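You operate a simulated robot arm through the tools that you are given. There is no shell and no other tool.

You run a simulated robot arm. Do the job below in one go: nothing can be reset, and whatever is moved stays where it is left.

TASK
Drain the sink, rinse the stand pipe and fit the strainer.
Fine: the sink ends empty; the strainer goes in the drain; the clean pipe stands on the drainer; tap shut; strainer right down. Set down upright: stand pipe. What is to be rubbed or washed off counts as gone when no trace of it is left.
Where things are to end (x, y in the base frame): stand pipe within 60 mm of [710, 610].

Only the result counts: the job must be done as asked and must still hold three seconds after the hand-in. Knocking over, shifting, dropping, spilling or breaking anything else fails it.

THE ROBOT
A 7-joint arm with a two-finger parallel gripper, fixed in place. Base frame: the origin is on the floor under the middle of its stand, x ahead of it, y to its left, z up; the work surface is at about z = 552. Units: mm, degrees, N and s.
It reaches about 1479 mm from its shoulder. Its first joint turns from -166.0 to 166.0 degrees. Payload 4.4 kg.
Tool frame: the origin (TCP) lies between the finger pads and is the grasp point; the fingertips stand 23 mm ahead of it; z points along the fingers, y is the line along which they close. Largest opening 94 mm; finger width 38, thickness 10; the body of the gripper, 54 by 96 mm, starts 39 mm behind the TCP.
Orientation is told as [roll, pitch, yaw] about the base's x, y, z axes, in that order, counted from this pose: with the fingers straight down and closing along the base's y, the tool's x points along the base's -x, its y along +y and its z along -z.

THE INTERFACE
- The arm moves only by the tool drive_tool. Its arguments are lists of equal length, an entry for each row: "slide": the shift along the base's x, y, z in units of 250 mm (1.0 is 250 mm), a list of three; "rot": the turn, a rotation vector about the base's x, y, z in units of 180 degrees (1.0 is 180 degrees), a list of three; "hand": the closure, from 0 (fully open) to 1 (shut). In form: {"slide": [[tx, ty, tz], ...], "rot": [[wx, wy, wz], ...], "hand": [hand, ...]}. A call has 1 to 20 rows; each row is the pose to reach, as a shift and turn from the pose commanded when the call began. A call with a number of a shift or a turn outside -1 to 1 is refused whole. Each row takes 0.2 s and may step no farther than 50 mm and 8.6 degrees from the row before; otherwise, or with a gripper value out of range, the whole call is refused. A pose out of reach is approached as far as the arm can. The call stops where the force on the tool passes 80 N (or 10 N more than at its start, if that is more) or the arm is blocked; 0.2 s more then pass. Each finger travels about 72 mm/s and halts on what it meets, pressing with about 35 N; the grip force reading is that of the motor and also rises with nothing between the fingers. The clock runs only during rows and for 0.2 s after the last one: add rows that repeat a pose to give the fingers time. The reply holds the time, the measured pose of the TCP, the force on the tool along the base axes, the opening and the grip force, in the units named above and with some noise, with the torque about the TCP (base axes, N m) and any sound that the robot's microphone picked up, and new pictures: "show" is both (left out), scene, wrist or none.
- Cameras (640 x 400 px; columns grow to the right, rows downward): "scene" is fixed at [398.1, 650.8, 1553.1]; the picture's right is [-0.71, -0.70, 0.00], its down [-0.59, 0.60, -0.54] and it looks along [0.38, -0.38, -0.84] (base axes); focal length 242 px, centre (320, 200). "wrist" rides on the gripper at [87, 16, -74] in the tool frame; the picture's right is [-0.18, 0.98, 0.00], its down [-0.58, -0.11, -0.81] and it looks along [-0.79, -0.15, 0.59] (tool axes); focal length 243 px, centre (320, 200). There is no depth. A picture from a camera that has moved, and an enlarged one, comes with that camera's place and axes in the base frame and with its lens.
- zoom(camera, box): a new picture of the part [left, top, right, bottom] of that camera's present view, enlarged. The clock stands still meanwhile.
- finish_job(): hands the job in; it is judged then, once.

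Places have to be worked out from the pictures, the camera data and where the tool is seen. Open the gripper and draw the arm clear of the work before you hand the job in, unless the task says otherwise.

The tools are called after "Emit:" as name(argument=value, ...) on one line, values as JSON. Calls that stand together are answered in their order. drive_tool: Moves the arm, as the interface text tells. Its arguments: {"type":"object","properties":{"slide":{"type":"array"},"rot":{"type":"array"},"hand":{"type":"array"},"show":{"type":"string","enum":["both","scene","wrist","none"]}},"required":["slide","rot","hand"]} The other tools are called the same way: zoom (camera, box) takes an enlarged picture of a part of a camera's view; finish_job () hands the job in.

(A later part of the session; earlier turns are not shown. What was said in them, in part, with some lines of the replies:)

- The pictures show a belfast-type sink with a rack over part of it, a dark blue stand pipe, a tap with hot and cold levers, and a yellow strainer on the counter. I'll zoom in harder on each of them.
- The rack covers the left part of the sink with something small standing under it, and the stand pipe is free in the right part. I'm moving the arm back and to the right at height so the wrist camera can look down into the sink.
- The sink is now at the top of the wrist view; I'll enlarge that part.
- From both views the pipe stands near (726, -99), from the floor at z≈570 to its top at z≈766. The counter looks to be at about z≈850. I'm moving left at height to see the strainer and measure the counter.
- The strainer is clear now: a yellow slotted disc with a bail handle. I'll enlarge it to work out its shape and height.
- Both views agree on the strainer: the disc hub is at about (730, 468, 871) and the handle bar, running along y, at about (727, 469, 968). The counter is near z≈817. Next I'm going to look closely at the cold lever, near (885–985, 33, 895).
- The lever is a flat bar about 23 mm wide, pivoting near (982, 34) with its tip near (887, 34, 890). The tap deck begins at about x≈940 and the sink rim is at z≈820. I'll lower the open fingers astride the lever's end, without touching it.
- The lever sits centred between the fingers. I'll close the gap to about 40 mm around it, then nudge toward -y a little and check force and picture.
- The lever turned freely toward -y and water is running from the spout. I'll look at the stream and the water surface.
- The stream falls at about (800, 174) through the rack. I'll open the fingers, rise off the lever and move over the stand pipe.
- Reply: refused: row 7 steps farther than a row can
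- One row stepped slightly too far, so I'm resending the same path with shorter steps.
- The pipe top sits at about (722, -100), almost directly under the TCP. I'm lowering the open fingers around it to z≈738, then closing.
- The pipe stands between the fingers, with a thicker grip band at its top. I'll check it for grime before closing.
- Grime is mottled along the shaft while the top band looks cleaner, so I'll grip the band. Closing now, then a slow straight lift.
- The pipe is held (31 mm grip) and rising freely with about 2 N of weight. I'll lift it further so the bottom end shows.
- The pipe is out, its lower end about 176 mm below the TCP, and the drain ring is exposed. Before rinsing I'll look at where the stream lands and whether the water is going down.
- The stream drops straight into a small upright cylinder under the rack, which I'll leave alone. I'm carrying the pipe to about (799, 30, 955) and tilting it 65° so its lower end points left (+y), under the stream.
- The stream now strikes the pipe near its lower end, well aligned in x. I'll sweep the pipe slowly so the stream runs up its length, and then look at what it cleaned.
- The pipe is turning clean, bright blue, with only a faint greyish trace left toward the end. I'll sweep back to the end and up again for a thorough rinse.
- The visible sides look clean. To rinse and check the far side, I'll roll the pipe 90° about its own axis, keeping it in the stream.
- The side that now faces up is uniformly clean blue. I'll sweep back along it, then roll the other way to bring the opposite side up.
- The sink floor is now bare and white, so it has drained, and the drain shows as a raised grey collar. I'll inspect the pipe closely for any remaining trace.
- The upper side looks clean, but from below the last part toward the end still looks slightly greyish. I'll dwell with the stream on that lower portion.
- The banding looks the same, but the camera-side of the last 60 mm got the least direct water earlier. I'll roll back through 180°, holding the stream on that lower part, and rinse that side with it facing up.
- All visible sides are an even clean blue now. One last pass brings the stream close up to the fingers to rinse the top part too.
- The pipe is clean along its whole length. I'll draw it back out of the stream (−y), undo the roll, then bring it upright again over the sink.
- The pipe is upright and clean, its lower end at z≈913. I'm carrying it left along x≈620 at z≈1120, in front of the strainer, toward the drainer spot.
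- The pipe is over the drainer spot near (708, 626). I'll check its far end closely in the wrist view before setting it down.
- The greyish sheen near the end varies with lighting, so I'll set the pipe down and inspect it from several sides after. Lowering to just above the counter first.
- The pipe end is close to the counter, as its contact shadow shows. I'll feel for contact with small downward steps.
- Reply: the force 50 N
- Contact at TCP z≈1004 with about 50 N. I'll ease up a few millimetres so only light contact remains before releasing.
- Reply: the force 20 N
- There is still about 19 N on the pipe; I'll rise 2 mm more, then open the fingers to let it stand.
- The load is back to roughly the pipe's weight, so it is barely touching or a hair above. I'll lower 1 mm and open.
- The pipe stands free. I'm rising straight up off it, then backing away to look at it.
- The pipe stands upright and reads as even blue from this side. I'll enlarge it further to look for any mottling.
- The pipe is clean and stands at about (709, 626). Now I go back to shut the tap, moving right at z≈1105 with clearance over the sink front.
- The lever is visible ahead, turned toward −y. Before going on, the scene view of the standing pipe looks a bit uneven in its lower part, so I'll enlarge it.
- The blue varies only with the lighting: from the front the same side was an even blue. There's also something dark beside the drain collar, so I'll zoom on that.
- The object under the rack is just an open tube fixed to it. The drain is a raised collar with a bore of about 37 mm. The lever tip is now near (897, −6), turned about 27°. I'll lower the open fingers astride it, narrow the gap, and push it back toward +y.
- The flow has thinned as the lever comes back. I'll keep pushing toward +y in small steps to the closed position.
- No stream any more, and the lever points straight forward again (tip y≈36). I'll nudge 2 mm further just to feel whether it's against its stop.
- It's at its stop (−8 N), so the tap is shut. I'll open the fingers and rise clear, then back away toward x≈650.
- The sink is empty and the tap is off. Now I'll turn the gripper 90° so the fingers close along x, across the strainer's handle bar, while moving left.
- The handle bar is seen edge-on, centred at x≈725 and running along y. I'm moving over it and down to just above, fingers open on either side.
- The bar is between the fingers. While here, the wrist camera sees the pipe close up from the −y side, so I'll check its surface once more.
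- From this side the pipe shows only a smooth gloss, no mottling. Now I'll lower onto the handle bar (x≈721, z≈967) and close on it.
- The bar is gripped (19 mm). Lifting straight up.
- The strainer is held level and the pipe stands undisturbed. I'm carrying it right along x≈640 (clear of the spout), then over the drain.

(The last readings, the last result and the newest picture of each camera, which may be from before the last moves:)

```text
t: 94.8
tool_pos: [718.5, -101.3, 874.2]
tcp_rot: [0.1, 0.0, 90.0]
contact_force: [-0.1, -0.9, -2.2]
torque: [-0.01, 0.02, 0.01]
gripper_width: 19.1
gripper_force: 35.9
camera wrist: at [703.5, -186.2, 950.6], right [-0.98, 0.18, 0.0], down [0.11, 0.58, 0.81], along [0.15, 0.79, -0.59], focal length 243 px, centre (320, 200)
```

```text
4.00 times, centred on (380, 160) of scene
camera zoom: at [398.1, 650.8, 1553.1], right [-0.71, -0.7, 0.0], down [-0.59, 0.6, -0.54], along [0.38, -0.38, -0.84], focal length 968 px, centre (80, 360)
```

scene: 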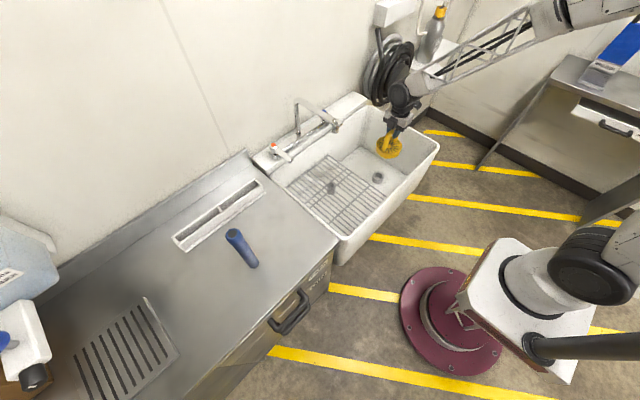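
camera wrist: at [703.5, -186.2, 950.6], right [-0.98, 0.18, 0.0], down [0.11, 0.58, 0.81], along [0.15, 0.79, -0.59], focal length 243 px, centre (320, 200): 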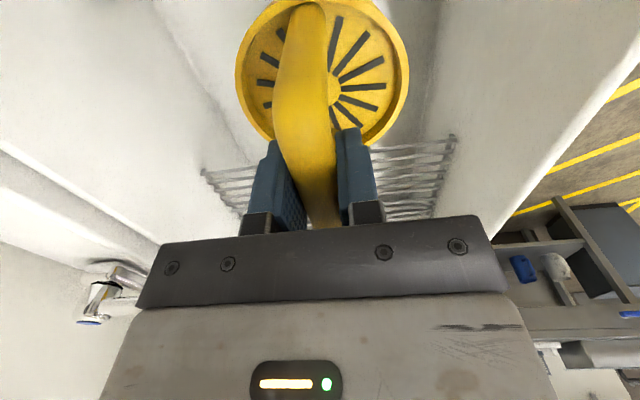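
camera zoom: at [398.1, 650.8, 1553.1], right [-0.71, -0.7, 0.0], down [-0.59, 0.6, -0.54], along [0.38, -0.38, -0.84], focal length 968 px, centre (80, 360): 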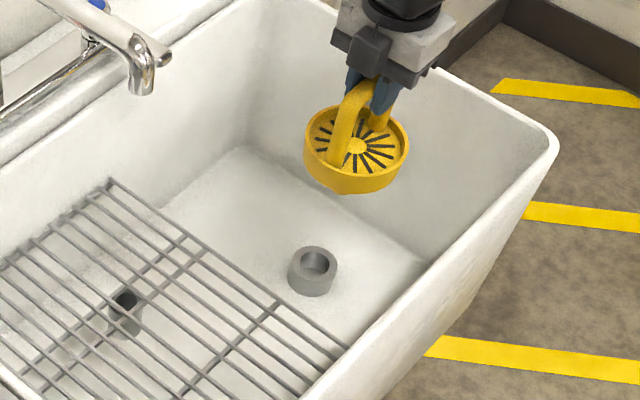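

The strainer hovers over the collar, both visible. I'll enlarge so I can compare their positions accurately.

Emit:
zoom(camera="scene", box=[360, 130, 420, 190])

Emit:
zoom(camera="wrist", box=[220, 0, 430, 150])

```text
6.67 times, centred on (390, 160) of scene
camera zoom: at [398.1, 650.8, 1553.1], right [-0.71, -0.7, 0.0], down [-0.59, 0.6, -0.54], along [0.38, -0.38, -0.84], focal length 1613 px, centre (-147, 467)
```

zoom: 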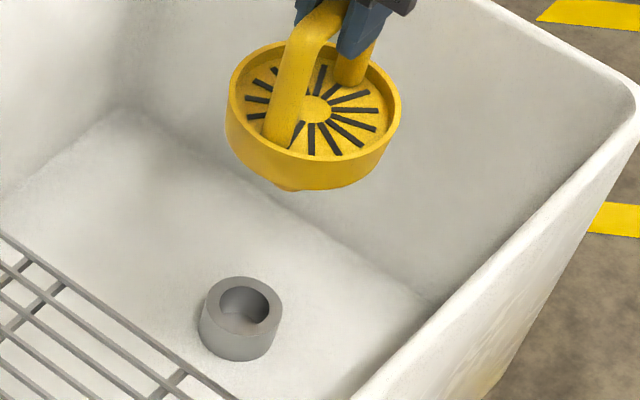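

```text
2.67 times, centred on (325, 75) of wrist
camera zoom: at [703.5, -186.2, 950.6], right [-0.98, 0.18, 0.0], down [0.11, 0.58, 0.81], along [0.15, 0.79, -0.59], focal length 647 px, centre (307, 533)
```

zoom: 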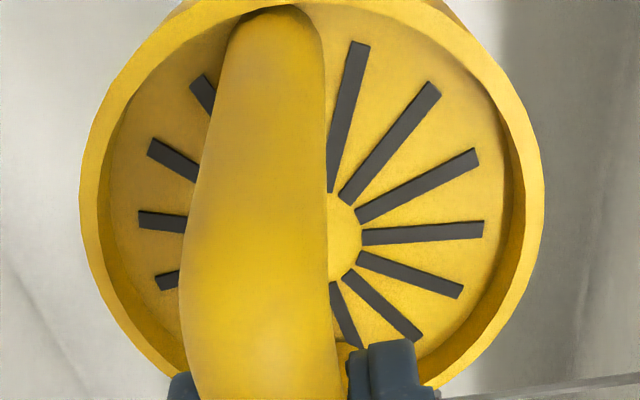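

Comparing the two outlines, the collar centre is a few mm toward +x and +y of the strainer, at about (722, −100). I'll shift by that and lower until the spigot is just above the collar.

Emit:
drive_tool(slide=[[0.007, 0.002, -0.05], [0.014, 0.004, -0.18], [0.014, 0.004, -0.3], [0.014, 0.004, -0.4], [0.014, 0.004, -0.46], [0.014, 0.004, -0.5], [0.014, 0.004, -0.5]], rot=[[0, 0, 0], [0, 0, 0], [0, 0, 0], [0, 0, 0], [0, 0, 0], [0, 0, 0], [0, 0, 0]], hand=[1, 1, 1, 1, 1, 1, 1])

Emit:
zoom(camera="scene", box=[350, 140, 410, 200])

```text
t: 96.4
tool_pos: [723.8, -99.4, 748.9]
tcp_rot: [0.0, 0.0, 90.1]
contact_force: [-0.4, 0.0, -2.0]
torque: [0.02, -0.01, -0.01]
gripper_width: 18.9
gripper_force: 35.2
camera wrist: at [707.5, -185.4, 824.8], right [-0.98, 0.18, 0.0], down [0.11, 0.58, 0.81], along [0.15, 0.79, -0.59], focal length 243 px, centre (320, 200)
```

scene: 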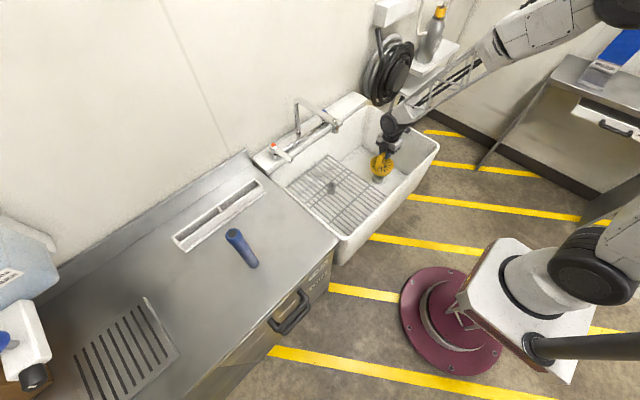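
wrist: 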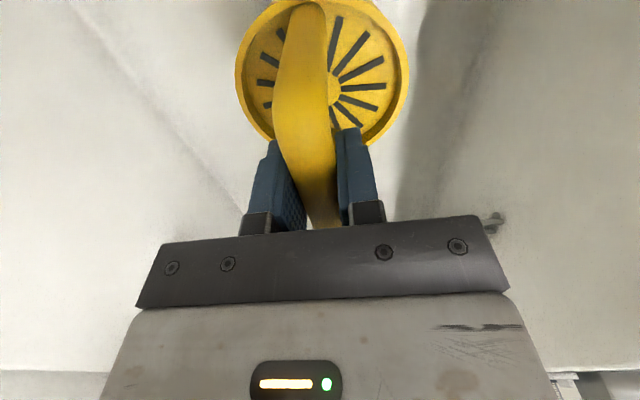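

```text
6.67 times, centred on (380, 170) of scene
camera zoom: at [398.1, 650.8, 1553.1], right [-0.71, -0.7, 0.0], down [-0.59, 0.6, -0.54], along [0.38, -0.38, -0.84], focal length 1613 px, centre (-80, 400)
```

zoom: 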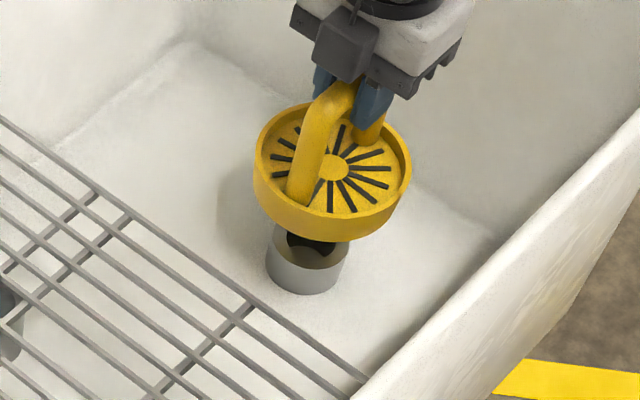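

Lateral alignment matches within about a millimetre. I'll magnify under the disc to see where the spigot sits over the collar bore.

Emit:
zoom(camera="scene", box=[365, 155, 395, 187])

Emit:
zoom(camera="scene", box=[362, 140, 398, 172])

```text
12.50 times, centred on (380, 171) of scene
camera zoom: at [398.1, 650.8, 1553.1], right [-0.71, -0.7, 0.0], down [-0.59, 0.6, -0.54], along [0.38, -0.38, -0.84], focal length 3024 px, centre (-430, 562)
```

zoom: 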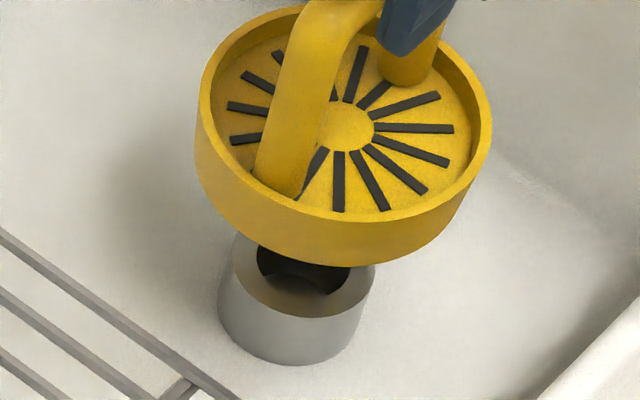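

```text
12.50 times, centred on (380, 156) of scene
camera zoom: at [398.1, 650.8, 1553.1], right [-0.71, -0.7, 0.0], down [-0.59, 0.6, -0.54], along [0.38, -0.38, -0.84], focal length 3024 px, centre (-430, 750)
```

zoom: 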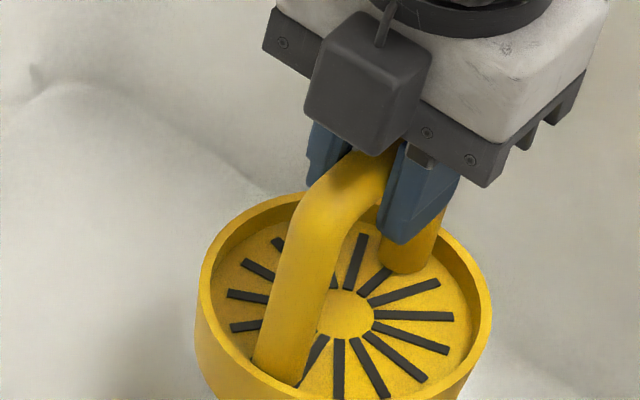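

The spigot itself is hidden behind the disc, so I'll go by feel: lower in small steps and watch the force.

Emit:
drive_tool(slide=[[0, 0, -0.02], [0, 0, -0.04], [0, 0, -0.05], [0, 0, -0.06], [0, 0, -0.068], [0, 0, -0.076]], rot=[[0, 0, 0], [0, 0, 0], [0, 0, 0], [0, 0, 0], [0, 0, 0], [0, 0, 0]], hand=[1, 1, 1, 1, 1, 1], show="scene")

Emit:
zoom(camera="scene", box=[365, 155, 395, 187])

```text
t: 97.8
tool_pos: [724.0, -98.7, 730.9]
tcp_rot: [-0.1, -0.1, 90.0]
contact_force: [0.6, -0.6, -1.5]
torque: [-0.01, -0.01, -0.02]
gripper_width: 19.3
gripper_force: 35.2
```

scene: 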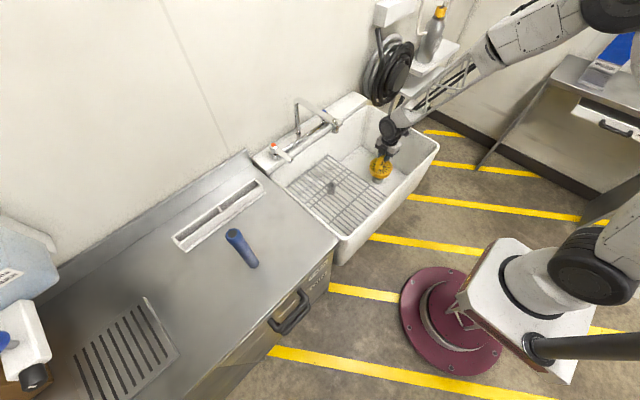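

```text
12.50 times, centred on (380, 171) of scene
camera zoom: at [398.1, 650.8, 1553.1], right [-0.71, -0.7, 0.0], down [-0.59, 0.6, -0.54], along [0.38, -0.38, -0.84], focal length 3024 px, centre (-430, 562)
```

zoom: 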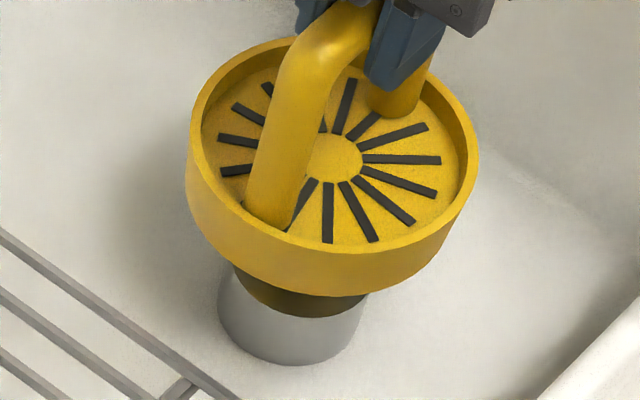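

No contact yet at z≈731. Continuing down in 2 mm steps.

Emit:
drive_tool(slide=[[0, 0, -0.008], [0, 0, -0.016], [0, 0, -0.024], [0, 0, -0.032], [0, 0, -0.032]], rot=[[0, 0, 0], [0, 0, 0], [0, 0, 0], [0, 0, 0], [0, 0, 0]], hand=[1, 1, 1, 1, 1], show="none")

```text
t: 99.0
tool_pos: [723.3, -99.0, 723.0]
tcp_rot: [0.0, 0.0, 90.0]
contact_force: [-0.1, 0.3, -1.7]
torque: [0.02, 0.0, 0.03]
gripper_width: 19.1
gripper_force: 35.2
```

Still free at z≈723. Continuing.

Emit:
drive_tool(slide=[[0, 0, -0.008], [0, 0, -0.016], [0, 0, -0.024], [0, 0, -0.032], [0, 0, -0.032]], rot=[[0, 0, 0], [0, 0, 0], [0, 0, 0], [0, 0, 0], [0, 0, 0]], hand=[1, 1, 1, 1, 1], show="none")

```text
t: 100.2
tool_pos: [723.0, -99.7, 715.6]
tcp_rot: [-0.1, 0.0, 90.0]
contact_force: [-0.7, 0.8, -1.4]
torque: [-0.03, -0.01, -0.01]
gripper_width: 19.1
gripper_force: 35.2
```

Emit:
zoom(camera="scene", box=[362, 155, 398, 190])

```text
11.43 times, centred on (380, 172) of scene
camera zoom: at [398.1, 650.8, 1553.1], right [-0.71, -0.7, 0.0], down [-0.59, 0.6, -0.54], along [0.38, -0.38, -0.84], focal length 2764 px, centre (-366, 514)
```

zoom: 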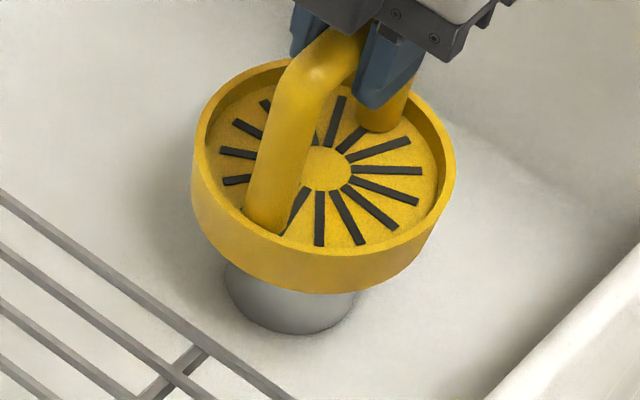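

The disc is now close above the collar with no resistance, so the spigot must be in the bore. Continuing down until it seats.

Emit:
drive_tool(slide=[[0, 0, -0.008], [0, 0, -0.016], [0, 0, -0.024], [0, 0, -0.032], [0, 0, -0.04], [0, 0, -0.04]], rot=[[0, 0, 0], [0, 0, 0], [0, 0, 0], [0, 0, 0], [0, 0, 0], [0, 0, 0]], hand=[1, 1, 1, 1, 1, 1], show="none")

```text
t: 101.6
tool_pos: [722.9, -99.7, 706.8]
tcp_rot: [0.0, 0.0, 90.0]
contact_force: [0.2, 0.3, -1.8]
torque: [0.01, -0.02, 0.0]
gripper_width: 19.0
gripper_force: 35.1
```

Still free at z≈707; a few more small steps.

Emit:
drive_tool(slide=[[0, 0, -0.008], [0, 0, -0.016], [0, 0, -0.024], [0, 0, -0.024]], rot=[[0, 0, 0], [0, 0, 0], [0, 0, 0], [0, 0, 0]], hand=[1, 1, 1, 1], show="none")

```text
t: 102.6
tool_pos: [724.2, -99.8, 699.4]
tcp_rot: [0.0, 0.0, 90.0]
contact_force: [-0.7, -0.2, -2.1]
torque: [0.02, 0.05, 0.0]
gripper_width: 19.1
gripper_force: 35.3
```

Emit:
drive_tool(slide=[[0, 0, -0.008], [0, 0, -0.016], [0, 0, -0.024], [0, 0, -0.024]], rot=[[0, 0, 0], [0, 0, 0], [0, 0, 0], [0, 0, 0]], hand=[1, 1, 1, 1], show="scene")

Emit:
zoom(camera="scene", box=[362, 155, 398, 190])

```text
t: 103.6
tool_pos: [723.1, -99.7, 693.6]
tcp_rot: [-0.1, 0.1, 90.0]
contact_force: [-2.0, -1.1, 29.6]
torque: [-0.13, 0.01, 0.0]
gripper_width: 19.3
gripper_force: 34.8
```

scene: 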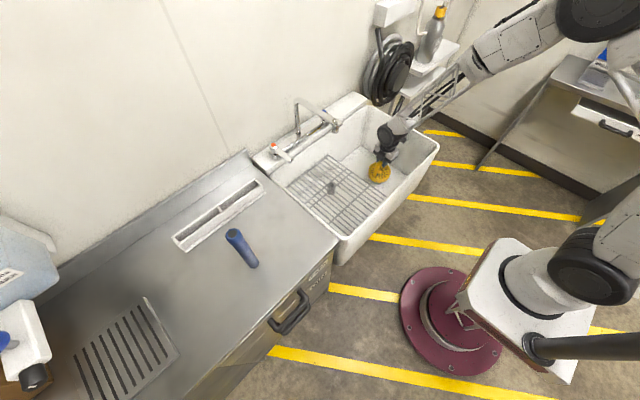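

```text
11.43 times, centred on (380, 172) of scene
camera zoom: at [398.1, 650.8, 1553.1], right [-0.71, -0.7, 0.0], down [-0.59, 0.6, -0.54], along [0.38, -0.38, -0.84], focal length 2764 px, centre (-366, 514)
```

zoom: 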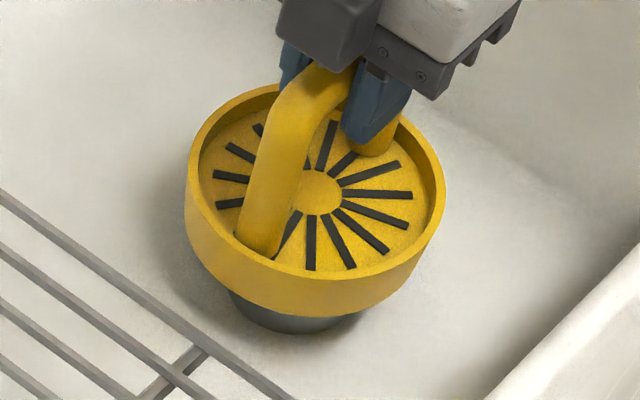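

Contact at z≈693.6 with about 30 N, close to where the disc should meet the collar top. I'll press a little further to see whether it moves or is firmly seated.

Emit:
drive_tool(slide=[[0, 0, -0.004], [0, 0, -0.008], [0, 0, -0.012], [0, 0, -0.012]], rot=[[0, 0, 0], [0, 0, 0], [0, 0, 0], [0, 0, 0]], hand=[1, 1, 1, 1], show="wrist")

Emit:
zoom(camera="scene", box=[362, 155, 398, 190])

```text
t: 104.6
tool_pos: [722.7, -99.0, 690.5]
tcp_rot: [-0.1, -0.1, 90.0]
contact_force: [-1.1, -0.2, 18.8]
torque: [0.07, -0.02, 0.01]
gripper_width: 19.5
gripper_force: 35.6
camera wrist: at [707.1, -184.8, 765.4], right [-0.98, 0.18, 0.0], down [0.11, 0.58, 0.81], along [0.15, 0.79, -0.59], focal length 243 px, centre (320, 200)
```

wrist: 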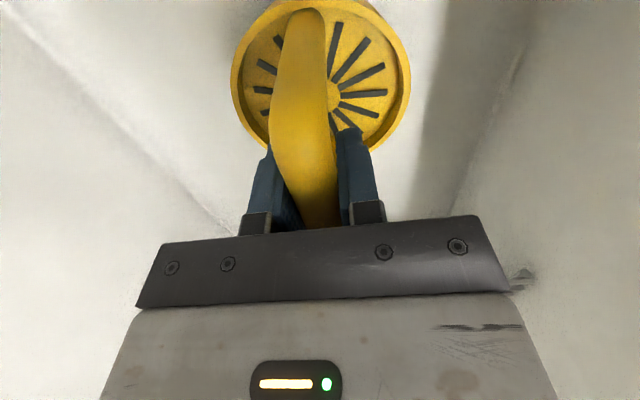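

```text
11.43 times, centred on (380, 172) of scene
camera zoom: at [398.1, 650.8, 1553.1], right [-0.71, -0.7, 0.0], down [-0.59, 0.6, -0.54], along [0.38, -0.38, -0.84], focal length 2764 px, centre (-366, 514)
```

zoom: 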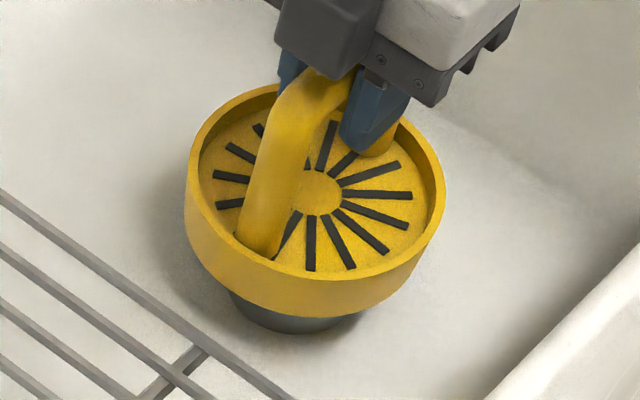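

The fingers slid 3 mm down the bar while the strainer itself stayed put, so it appears seated on the collar. To make sure it's right down, I'll loosen the grip and press with the palm on top of the bar.

Emit:
drive_tool(slide=[[0, 0, 0], [0, 0, 0], [0, 0, -0.03], [0, 0, -0.06], [0, 0, -0.075], [0, 0, -0.085]], rot=[[0, 0, 0], [0, 0, 0], [0, 0, 0], [0, 0, 0], [0, 0, 0], [0, 0, 0]], hand=[0.6, 0.6, 0.6, 0.6, 0.6, 0.6], show="scene")

Emit:
zoom(camera="scene", box=[355, 145, 405, 195])

```text
t: 106.0
tool_pos: [726.2, -99.2, 673.7]
tcp_rot: [-0.4, 0.0, 90.0]
contact_force: [-3.6, 0.5, 60.1]
torque: [0.07, -0.06, -0.02]
gripper_width: 37.5
gripper_force: 0.1
```

scene: 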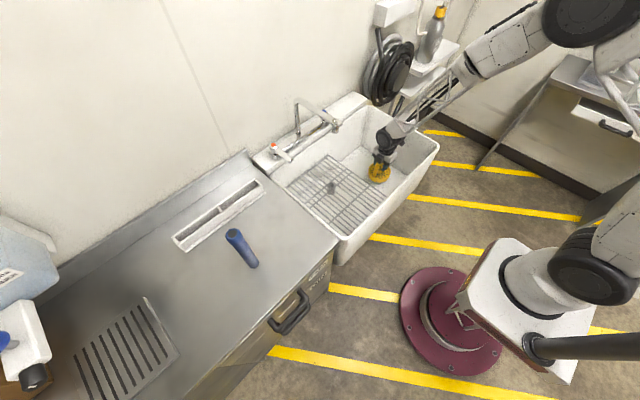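

```text
8.00 times, centred on (380, 170) of scene
camera zoom: at [398.1, 650.8, 1553.1], right [-0.71, -0.7, 0.0], down [-0.59, 0.6, -0.54], along [0.38, -0.38, -0.84], focal length 1935 px, centre (-160, 440)
```

zoom: 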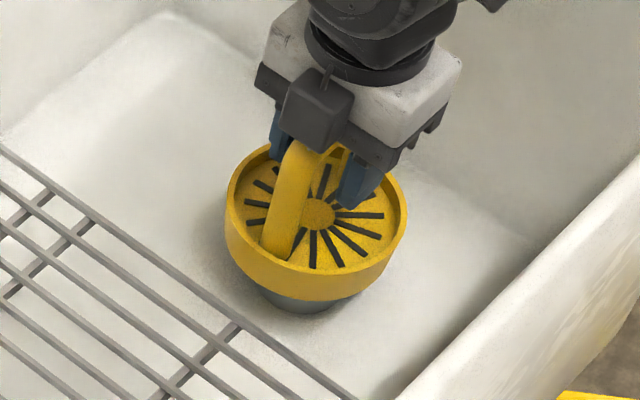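

60 N on the bar and the strainer hasn't shifted at all, so it's fully down. I'll open the fingers and rise straight off it.

Emit:
drive_tool(slide=[[0, 0, 0.03], [0, 0, 0.05], [0, 0, 0.08], [0, 0, 0.16], [0, 0, 0.32], [0, 0, 0.5], [0, 0, 0.68], [0, 0, 0.86], [0, 0, 1.0]], rot=[[0, 0, 0], [0, 0, 0], [0, 0, 0], [0, 0, 0], [0, 0, 0], [0, 0, 0], [0, 0, 0], [0, 0, 0], [0, 0, 0]], hand=[0.3, 0, 0, 0, 0, 0, 0, 0, 0])

Emit:
zoom(camera="scene", box=[355, 145, 405, 195])

Emit:
zoom(camera="wrist", box=[220, 0, 430, 150])

```text
t: 108.0
tool_pos: [722.9, -98.9, 918.3]
tcp_rot: [0.1, -0.1, 90.0]
contact_force: [-0.1, -0.7, 0.1]
torque: [-0.03, -0.02, -0.01]
gripper_width: 94.0
gripper_force: 0.1
camera wrist: at [707.9, -185.1, 994.1], right [-0.98, 0.18, 0.0], down [0.11, 0.58, 0.81], along [0.15, 0.79, -0.59], focal length 243 px, centre (320, 200)
```

scene: 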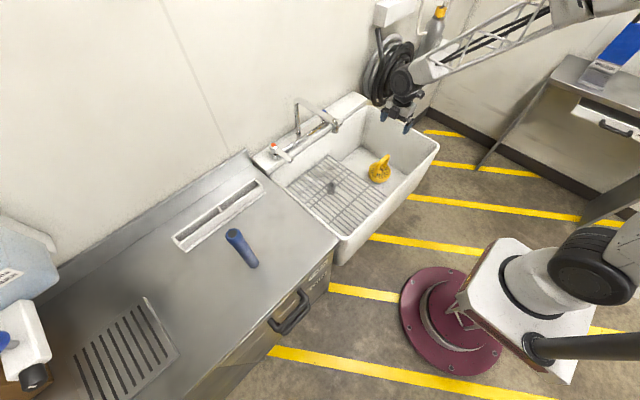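
wrist: 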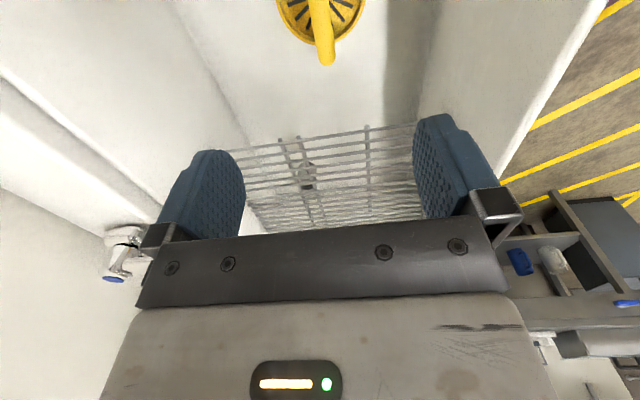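

```text
8.00 times, centred on (380, 170) of scene
camera zoom: at [398.1, 650.8, 1553.1], right [-0.71, -0.7, 0.0], down [-0.59, 0.6, -0.54], along [0.38, -0.38, -0.84], focal length 1935 px, centre (-160, 440)
```

zoom: 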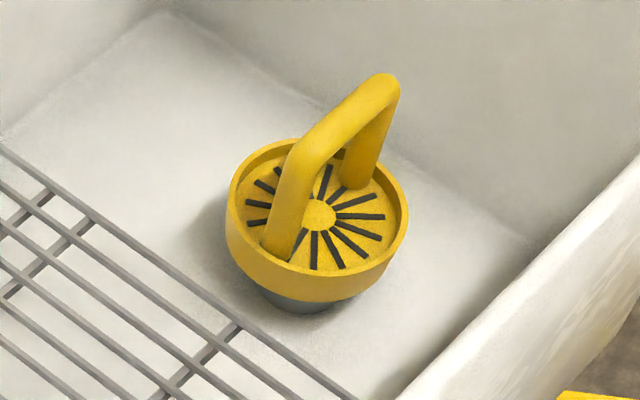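

```text
2.67 times, centred on (325, 75) of wrist
camera zoom: at [707.9, -185.1, 994.1], right [-0.98, 0.18, 0.0], down [0.11, 0.58, 0.81], along [0.15, 0.79, -0.59], focal length 647 px, centre (307, 533)
```

zoom: 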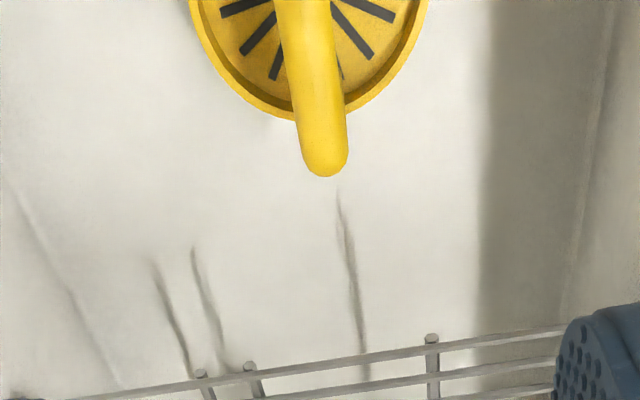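

The strainer sits level on the collar. Before finishing I want one more careful look at the pipe's −y side, so I'm moving left at height with the camera facing +y.

Emit:
drive_tool(slide=[[0, 0, 0.18], [0, 0, 0.36], [0, 0, 0.54], [-0.08, 0.14, 0.7], [-0.16, 0.3, 0.76], [-0.24, 0.46, 0.76], [-0.3, 0.64, 0.76], [-0.3, 0.82, 0.76], [-0.3, 1.0, 0.76]], rot=[[0, 0, 0], [0, 0, 0], [0, 0, 0], [0, 0, 0], [0, 0, 0], [0, 0, 0], [0, 0, 0], [0, 0, 0], [0, 0, 0]], hand=[0, 0, 0, 0, 0, 0, 0, 0, 0], show="scene")

Emit:
drive_tool(slide=[[0, 0.18, 0], [0, 0.36, 0], [0, 0.54, 0], [0.06, 0.7, 0], [0.14, 0.86, -0.04], [0.22, 0.96, -0.16], [0.26, 1.0, -0.3]], rot=[[0, 0, 0], [0, 0, 0], [0, 0, 0], [0, 0, 0], [0, 0, 0], [0, 0, 0], [0, 0, 0]], hand=[0, 0, 0, 0, 0, 0, 0])

Emit:
zoom(camera="wrist", box=[270, 60, 410, 230])

```text
refused: row 4 steps farther than a row can; nothing moved
```

```text
t: 109.8
tool_pos: [797.7, 122.8, 862.3]
tcp_rot: [-1.6, -0.4, 87.7]
contact_force: [0.8, -17.8, -0.3]
torque: [1.19, 0.02, -0.01]
gripper_width: 94.1
gripper_force: 0.0
stopped in row 7: the arm was blocked; the commanded pose is now the measured one
camera wrist: at [776.8, 36.3, 938.1], right [-0.97, 0.22, -0.03], down [0.11, 0.57, 0.81], along [0.19, 0.79, -0.58], focal length 243 px, centre (320, 200)
```

scene: 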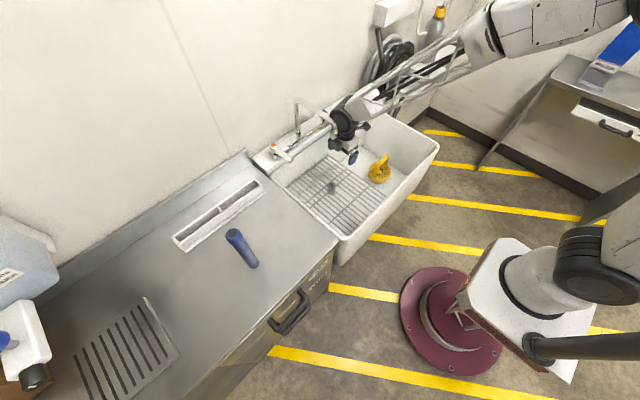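
wrist: 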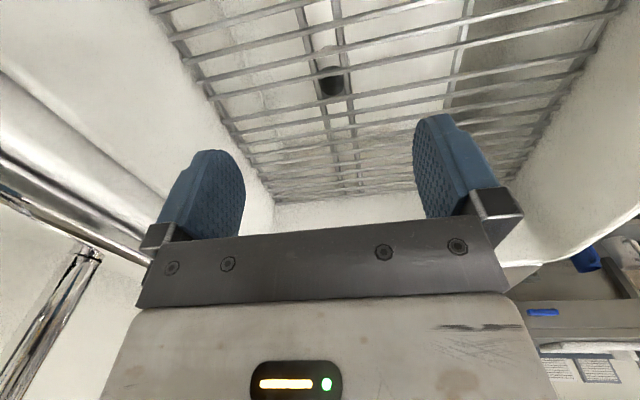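

```text
2.35 times, centred on (340, 145) of wrist
camera zoom: at [776.8, 36.3, 938.1], right [-0.97, 0.22, -0.03], down [0.11, 0.57, 0.81], along [0.19, 0.79, -0.58], focal length 571 px, centre (273, 329)
```

zoom: 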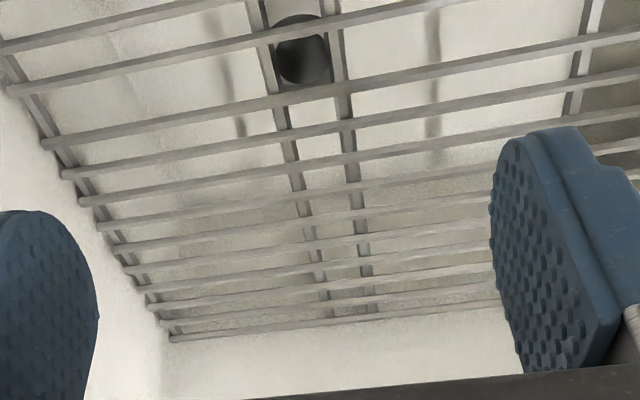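

My first call was refused but the second ran from the lower start, and the gripper came up against the spout (−18 N in y). I'm backing straight off toward −y now, then I'll check that nothing was shifted.

Emit:
drive_tool(slide=[[0, -0.06, 0], [0, -0.18, 0], [0, -0.34, 0], [0, -0.5, 0]], rot=[[0, 0, 0], [0, 0, 0], [0, 0, 0], [0, 0, 0]], hand=[0, 0, 0, 0])

Emit:
zoom(camera="scene", box=[250, 85, 350, 175])

Emit:
zoom(camera="scene", box=[280, 110, 440, 250])

```text
t: 110.8
tool_pos: [797.1, 3.7, 860.6]
tcp_rot: [-1.4, -0.3, 88.3]
contact_force: [0.5, 0.5, 0.3]
torque: [0.03, -0.05, -0.01]
gripper_width: 94.0
gripper_force: 0.1
camera wrist: at [777.4, -81.7, 935.0], right [-0.98, 0.21, -0.02], down [0.11, 0.57, 0.81], along [0.19, 0.79, -0.58], focal length 243 px, centre (320, 200)
```

scene: 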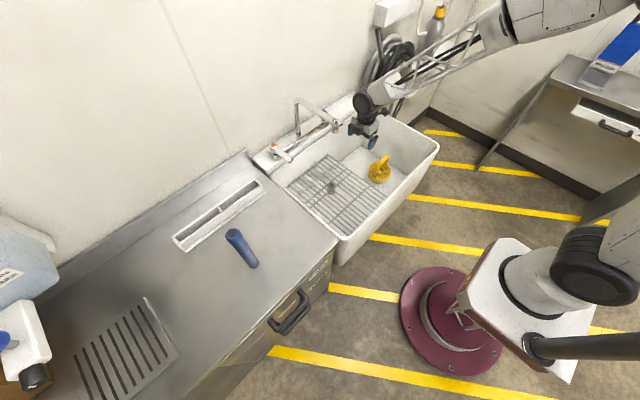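
wrist: 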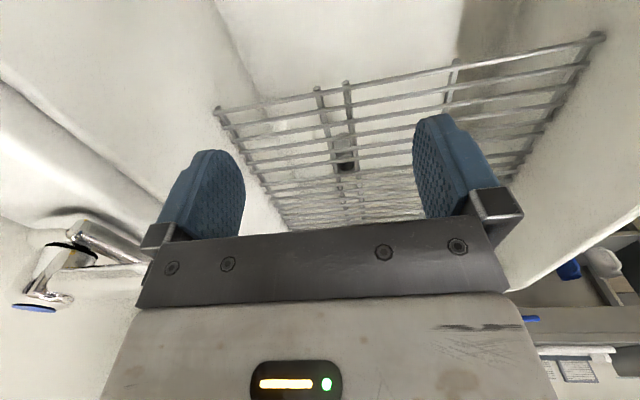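

```text
4.44 times, centred on (300, 130) of scene
camera zoom: at [398.1, 650.8, 1553.1], right [-0.71, -0.7, 0.0], down [-0.59, 0.6, -0.54], along [0.38, -0.38, -0.84], focal length 1075 px, centre (409, 511)
```

zoom: 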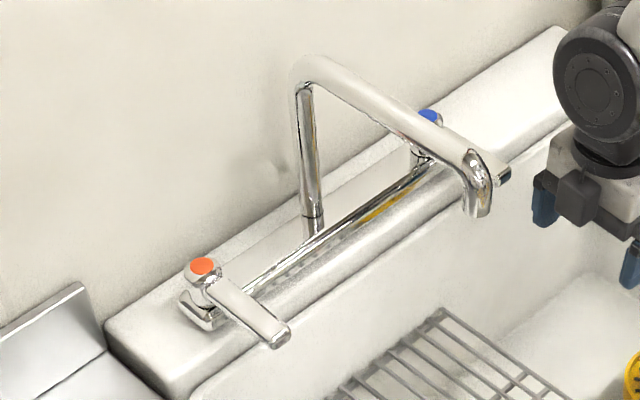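

```text
2.86 times, centred on (360, 180) of scene
camera zoom: at [398.1, 650.8, 1553.1], right [-0.71, -0.7, 0.0], down [-0.59, 0.6, -0.54], along [0.38, -0.38, -0.84], focal length 691 px, centre (206, 257)
```

zoom: 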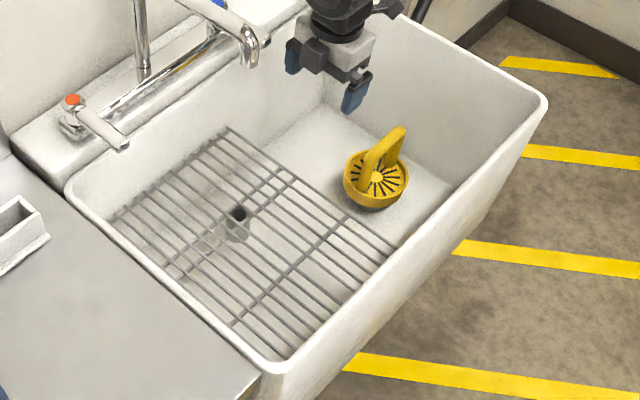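

The spout, levers, rack and strainer are all exactly where they were in the first pictures, so nothing shifted. I'll now rise straight up, one call at a time.

Emit:
drive_tool(slide=[[0, 0, 0.16], [0, 0, 0.34], [0, 0, 0.52], [0, 0, 0.7], [0, 0, 0.88], [0, 0, 1.0]], rot=[[0, 0, 0], [0, 0, 0], [0, 0, 0], [0, 0, 0], [0, 0, 0], [0, 0, 0]], hand=[0, 0, 0, 0, 0, 0])

```text
t: 112.2
tool_pos: [797.4, 4.1, 1110.2]
tcp_rot: [-1.4, -0.2, 88.4]
contact_force: [0.2, 0.2, -0.3]
torque: [0.02, -0.01, 0.01]
gripper_width: 94.0
gripper_force: 0.0
camera wrist: at [777.1, -81.3, 1185.2], right [-0.98, 0.21, -0.02], down [0.11, 0.57, 0.81], along [0.19, 0.79, -0.58], focal length 243 px, centre (320, 200)
```

scene: 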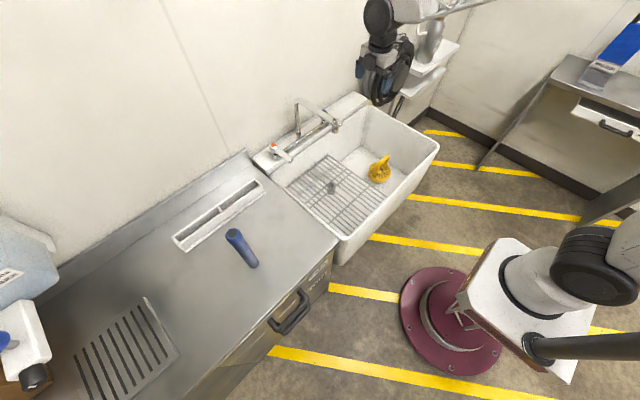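
wrist: 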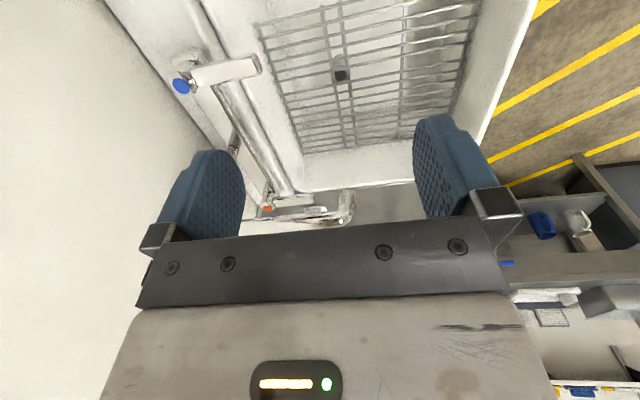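

Clear. Now I'll go back to x≈640 first, then left toward the counter at the same height.

Emit:
drive_tool(slide=[[-0.18, 0, 0], [-0.36, 0, 0], [-0.54, 0, 0], [-0.63, 0.1, 0], [-0.63, 0.28, 0], [-0.63, 0.46, 0], [-0.63, 0.64, 0], [-0.63, 0.82, 0], [-0.63, 1.0, 0]], rot=[[0, 0, 0], [0, 0, 0], [0, 0, 0], [0, 0, 0], [0, 0, 0], [0, 0, 0], [0, 0, 0], [0, 0, 0], [0, 0, 0]], hand=[0, 0, 0, 0, 0, 0, 0, 0, 0])

```text
t: 114.2
tool_pos: [641.2, 255.4, 1111.0]
tcp_rot: [-1.4, -0.3, 88.4]
contact_force: [-0.2, -0.5, 0.0]
torque: [-0.03, 0.0, 0.01]
gripper_width: 94.1
gripper_force: 0.1
camera wrist: at [621.1, 168.3, 1185.9], right [-0.98, 0.21, -0.02], down [0.11, 0.57, 0.81], along [0.19, 0.79, -0.58], focal length 243 px, centre (320, 200)
```

scene: 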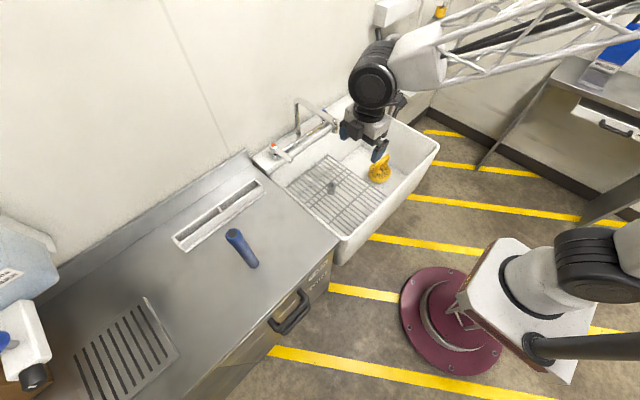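
wrist: 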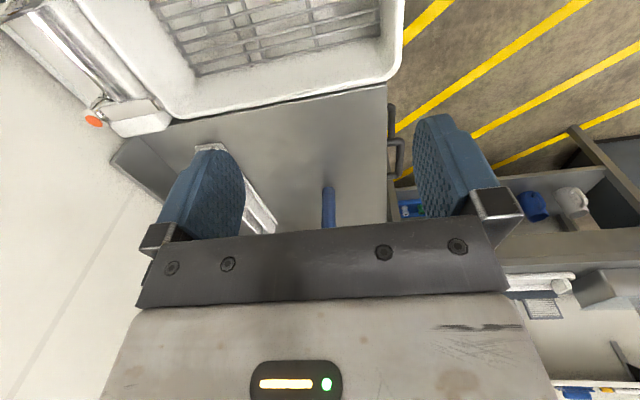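

The pipe is visible between the fingers. I'll move closer to inspect its −y side at better magnification.

Emit:
drive_tool(slide=[[0.05, 0.16, 0], [0.1, 0.32, 0], [0.15, 0.48, 0], [0.18, 0.64, 0], [0.18, 0.72, 0]], rot=[[0, 0, 0], [0, 0, 0], [0, 0, 0], [0, 0, 0], [0, 0, 0]], hand=[0, 0, 0, 0, 0], show="wrist")

Emit:
zoom(camera="wrist", box=[280, 110, 380, 230])

```text
t: 115.4
tool_pos: [684.6, 433.5, 1111.8]
tcp_rot: [-1.3, -0.3, 88.3]
contact_force: [-0.7, -0.4, 0.4]
torque: [0.0, 0.01, 0.01]
gripper_width: 93.9
gripper_force: 0.0
camera wrist: at [664.5, 348.1, 1185.3], right [-0.98, 0.21, -0.02], down [0.11, 0.57, 0.81], along [0.19, 0.79, -0.58], focal length 243 px, centre (320, 200)
```

wrist: 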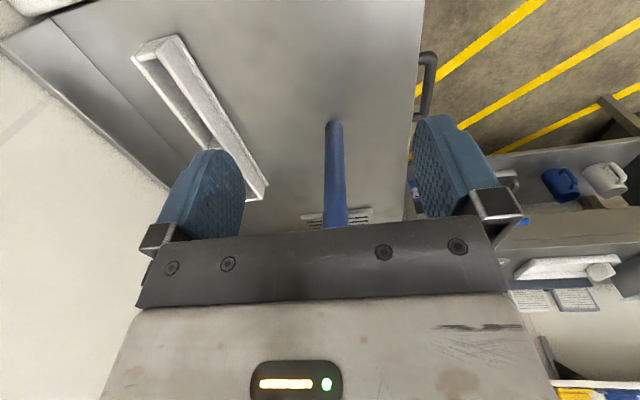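

```text
3.33 times, centred on (330, 170) of wrist
camera zoom: at [664.5, 348.1, 1185.3], right [-0.98, 0.21, -0.02], down [0.11, 0.57, 0.81], along [0.19, 0.79, -0.58], focal length 809 px, centre (287, 300)
```

zoom: 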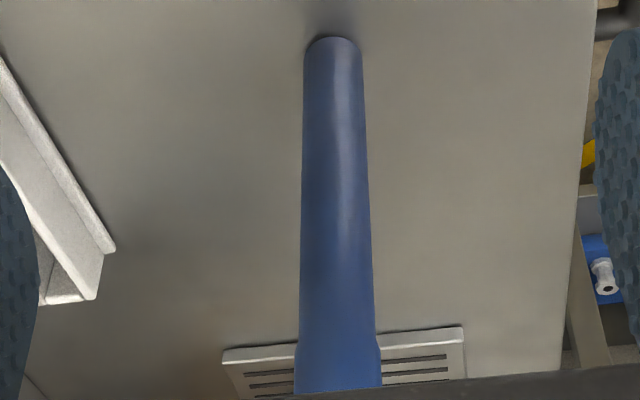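

The −y side is an even, clean blue as well. Finally I'll draw the arm back well clear of the counter and sink and take a last look at everything.

Emit:
drive_tool(slide=[[-0.08, -0.1, 0.06], [-0.2, -0.2, 0.12], [-0.32, -0.32, 0.18], [-0.44, -0.44, 0.2], [-0.56, -0.56, 0.2], [-0.68, -0.68, 0.2], [-0.8, -0.8, 0.2], [-0.88, -0.92, 0.2]], rot=[[0, 0, 0], [0, 0, 0], [0, 0, 0], [0, 0, 0], [0, 0, 0], [0, 0, 0], [0, 0, 0], [0, 0, 0]], hand=[0, 0, 0, 0, 0, 0, 0, 0])

Emit:
zoom(camera="scene", box=[210, 90, 440, 280])

Emit:
zoom(camera="scene", box=[215, 215, 275, 275])

Emit:
zoom(camera="scene", box=[350, 140, 410, 200])

```text
t: 117.2
tool_pos: [464.8, 203.3, 1161.5]
tcp_rot: [-1.4, -0.3, 88.3]
contact_force: [-0.5, -0.2, 0.5]
torque: [0.01, 0.02, -0.01]
gripper_width: 93.8
gripper_force: 0.1
camera wrist: at [445.1, 117.7, 1235.5], right [-0.98, 0.21, -0.02], down [0.11, 0.57, 0.81], along [0.19, 0.79, -0.58], focal length 243 px, centre (320, 200)
```

scene: 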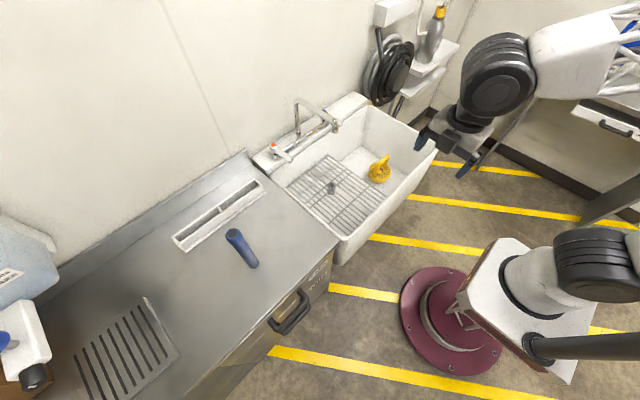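
wrist: 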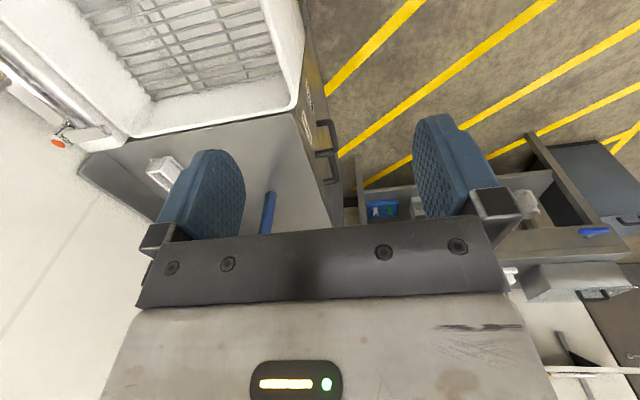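

```text
2.11 times, centred on (325, 185) of scene
camera zoom: at [398.1, 650.8, 1553.1], right [-0.71, -0.7, 0.0], down [-0.59, 0.6, -0.54], along [0.38, -0.38, -0.84], focal length 509 px, centre (310, 232)
```

zoom: 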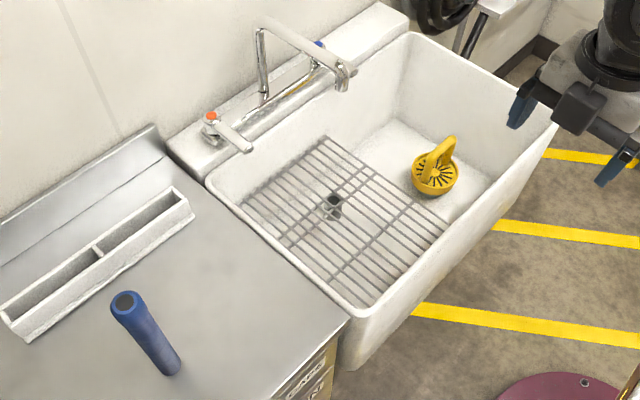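

```text
6.67 times, centred on (245, 245) of scene
camera zoom: at [398.1, 650.8, 1553.1], right [-0.71, -0.7, 0.0], down [-0.59, 0.6, -0.54], along [0.38, -0.38, -0.84], focal length 1613 px, centre (820, -100)
```

zoom: 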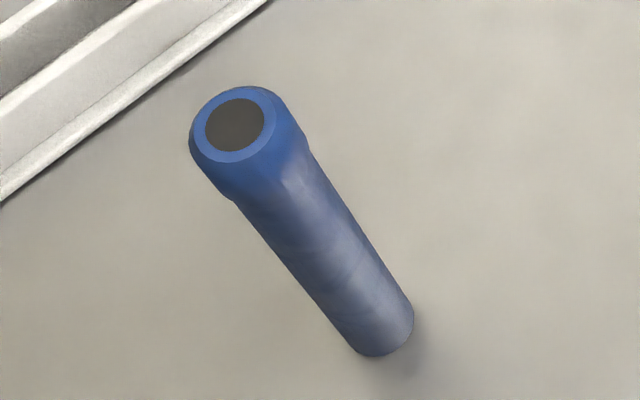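

```text
6.67 times, centred on (380, 170) of scene
camera zoom: at [398.1, 650.8, 1553.1], right [-0.71, -0.7, 0.0], down [-0.59, 0.6, -0.54], along [0.38, -0.38, -0.84], focal length 1613 px, centre (-80, 400)
```

zoom: 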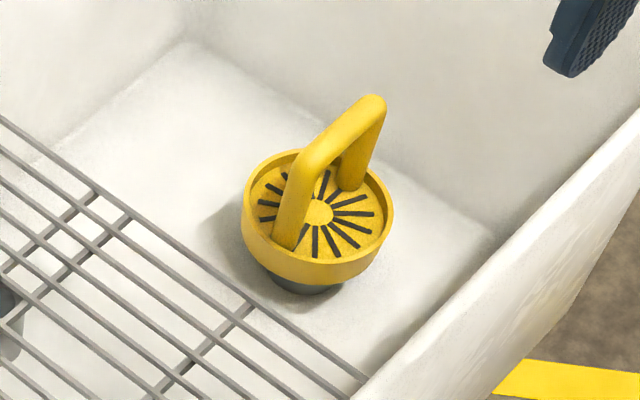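

Everything is in place. The pipe's front still shows faint diagonal banding at this steep angle, so I'll take one more close look at its front with the wrist camera from a similar steep angle before handing in.

Emit:
drive_tool(slide=[[0.04, 0.08, 0.01], [0.08, 0.17, 0.02], [0.12, 0.26, 0.03], [0.16, 0.35, 0.04], [0.2, 0.44, 0.05], [0.24, 0.53, 0.06], [0.28, 0.62, 0.06], [0.32, 0.71, 0.06], [0.36, 0.8, 0.06], [0.4, 0.89, 0.06], [0.43, 0.96, 0.06], [0.44, 1.0, 0.06]], rot=[[0, 0, -0.041], [0, 0, -0.082], [0, 0, -0.123], [0, 0, -0.164], [0, 0, -0.205], [0, 0, -0.246], [0, 0, -0.287], [0, 0, -0.328], [0, 0, -0.369], [0, 0, -0.41], [0, 0, -0.451], [0, 0, -0.49]], hand=[0, 0, 0, 0, 0, 0, 0, 0, 0, 0, 0, 0], show="wrist")

```text
t: 119.8
tool_pos: [575.9, 453.6, 1177.0]
tcp_rot: [-1.4, -0.3, -0.1]
contact_force: [0.0, 0.1, -0.3]
torque: [-0.01, 0.01, -0.02]
gripper_width: 93.8
gripper_force: 0.0
camera wrist: at [489.3, 473.0, 1250.3], right [0.19, 0.98, -0.02], down [0.58, -0.09, 0.81], along [0.8, -0.16, -0.58], focal length 243 px, centre (320, 200)
```

wrist: 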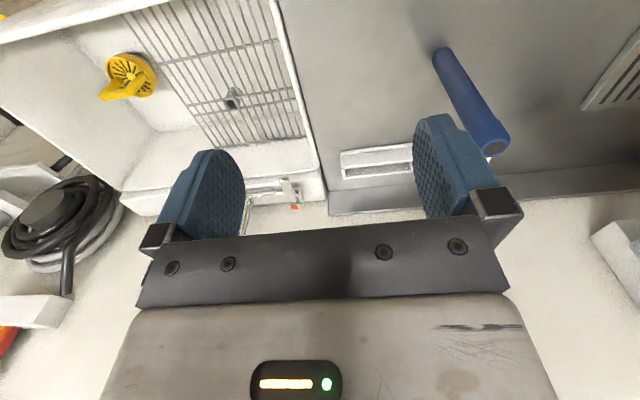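

The pipe and the seated strainer are both in view. Zooming on the pipe's front and right sides.

Emit:
zoom(camera="wrist", box=[415, 35, 525, 165])

Emit:
zoom(camera="wrist", box=[90, 35, 170, 115])

```text
3.08 times, centred on (470, 100) of wrist
camera zoom: at [489.3, 473.0, 1250.3], right [0.19, 0.98, -0.02], down [0.58, -0.09, 0.81], along [0.8, -0.16, -0.58], focal length 746 px, centre (-142, 508)
```

zoom: 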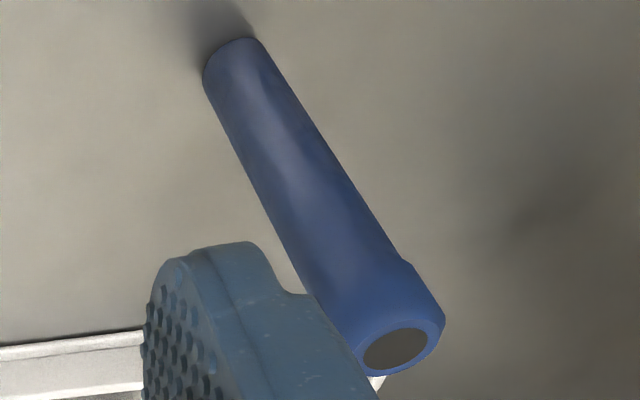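

```text
5.00 times, centred on (130, 75) of wrist
camera zoom: at [489.3, 473.0, 1250.3], right [0.19, 0.98, -0.02], down [0.58, -0.09, 0.81], along [0.8, -0.16, -0.58], focal length 1213 px, centre (1270, 825)
```

zoom: 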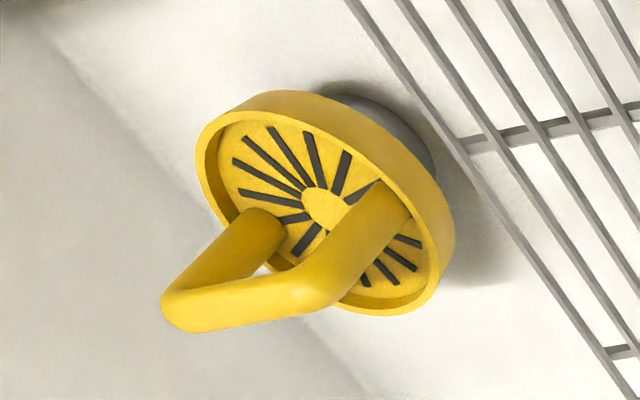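

From here too the pipe is an even clean blue, and the strainer disc sits flat on the collar. I'll draw the arm back clear with the gripper open.

Emit:
drive_tool(slide=[[-0.1, -0.14, 0], [-0.2, -0.28, 0], [-0.3, -0.42, 0], [-0.4, -0.56, 0], [-0.48, -0.72, 0], [-0.5, -0.88, 0], [-0.5, -1.0, 0], [-0.5, -1.0, 0], [-0.5, -1.0, 0], [-0.5, -1.0, 0], [-0.5, -1.0, 0]], rot=[[0, 0, 0], [0, 0, 0], [0, 0, 0], [0, 0, 0], [0, 0, 0], [0, 0, 0], [0, 0, 0], [0, 0, 0], [0, 0, 0], [0, 0, 0], [0, 0, 0]], hand=[0, 0, 0, 0, 0, 0, 0, 0, 0, 0, 0])

```text
t: 122.2
tool_pos: [451.0, 204.1, 1177.5]
tcp_rot: [-1.4, -0.3, 0.1]
contact_force: [0.2, 0.0, -0.5]
torque: [-0.02, 0.02, 0.02]
gripper_width: 94.1
gripper_force: 0.1
camera wrist: at [363.8, 222.5, 1250.6], right [0.18, 0.98, -0.02], down [0.58, -0.09, 0.81], along [0.8, -0.16, -0.58], focal length 243 px, centre (320, 200)
```

scene: 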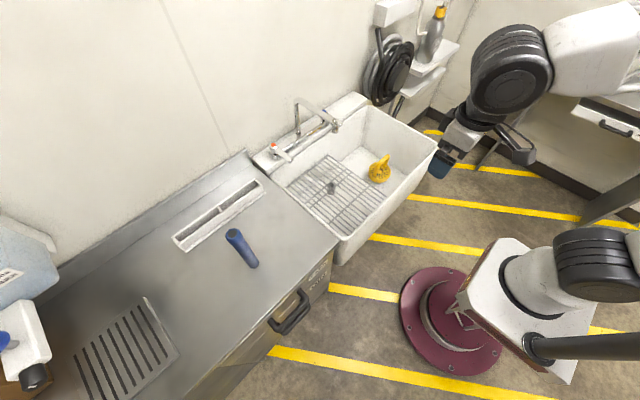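
wrist: 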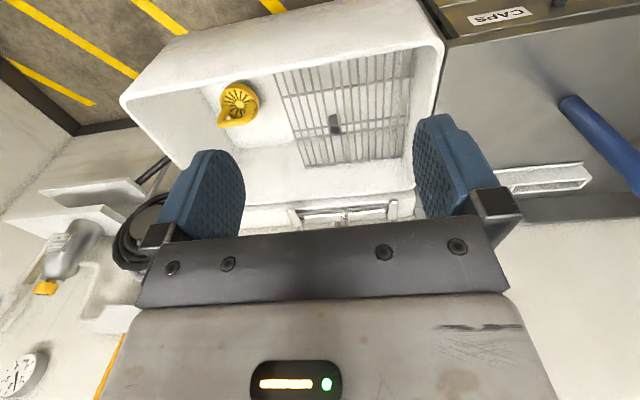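

The last pictures show an empty sink, the tap shut with no stream, and the strainer seated on the drain. The clean pipe stands upright at about (709, 626), and the gripper is open and clear. I'm handing the job in.

Emit:
finish_job()

```text
The job is handed in.
```

I've handed the job in. The sink is drained and empty, and the tap is shut against its stop with no flow.

- **Strainer:** it is in the drain, with the disc resting on the collar. Pressing down on it with about 60 N did not move it any further.
- **Stand pipe:** it is rinsed and stands upright on the drainer at about (709, 626), roughly 16 mm from the target. It looked clean blue from every side I viewed it. One steep view showed faint grey banding, which I took to be reflection because other views of the same side were even.
- **Contact with the spout:** after the strainer was in, one of my moves was refused and the next ran from the wrong start. The open gripper pushed against the tap spout with about 18 N. I backed off and compared pictures: the spout, levers, rack and strainer were all where they had been.
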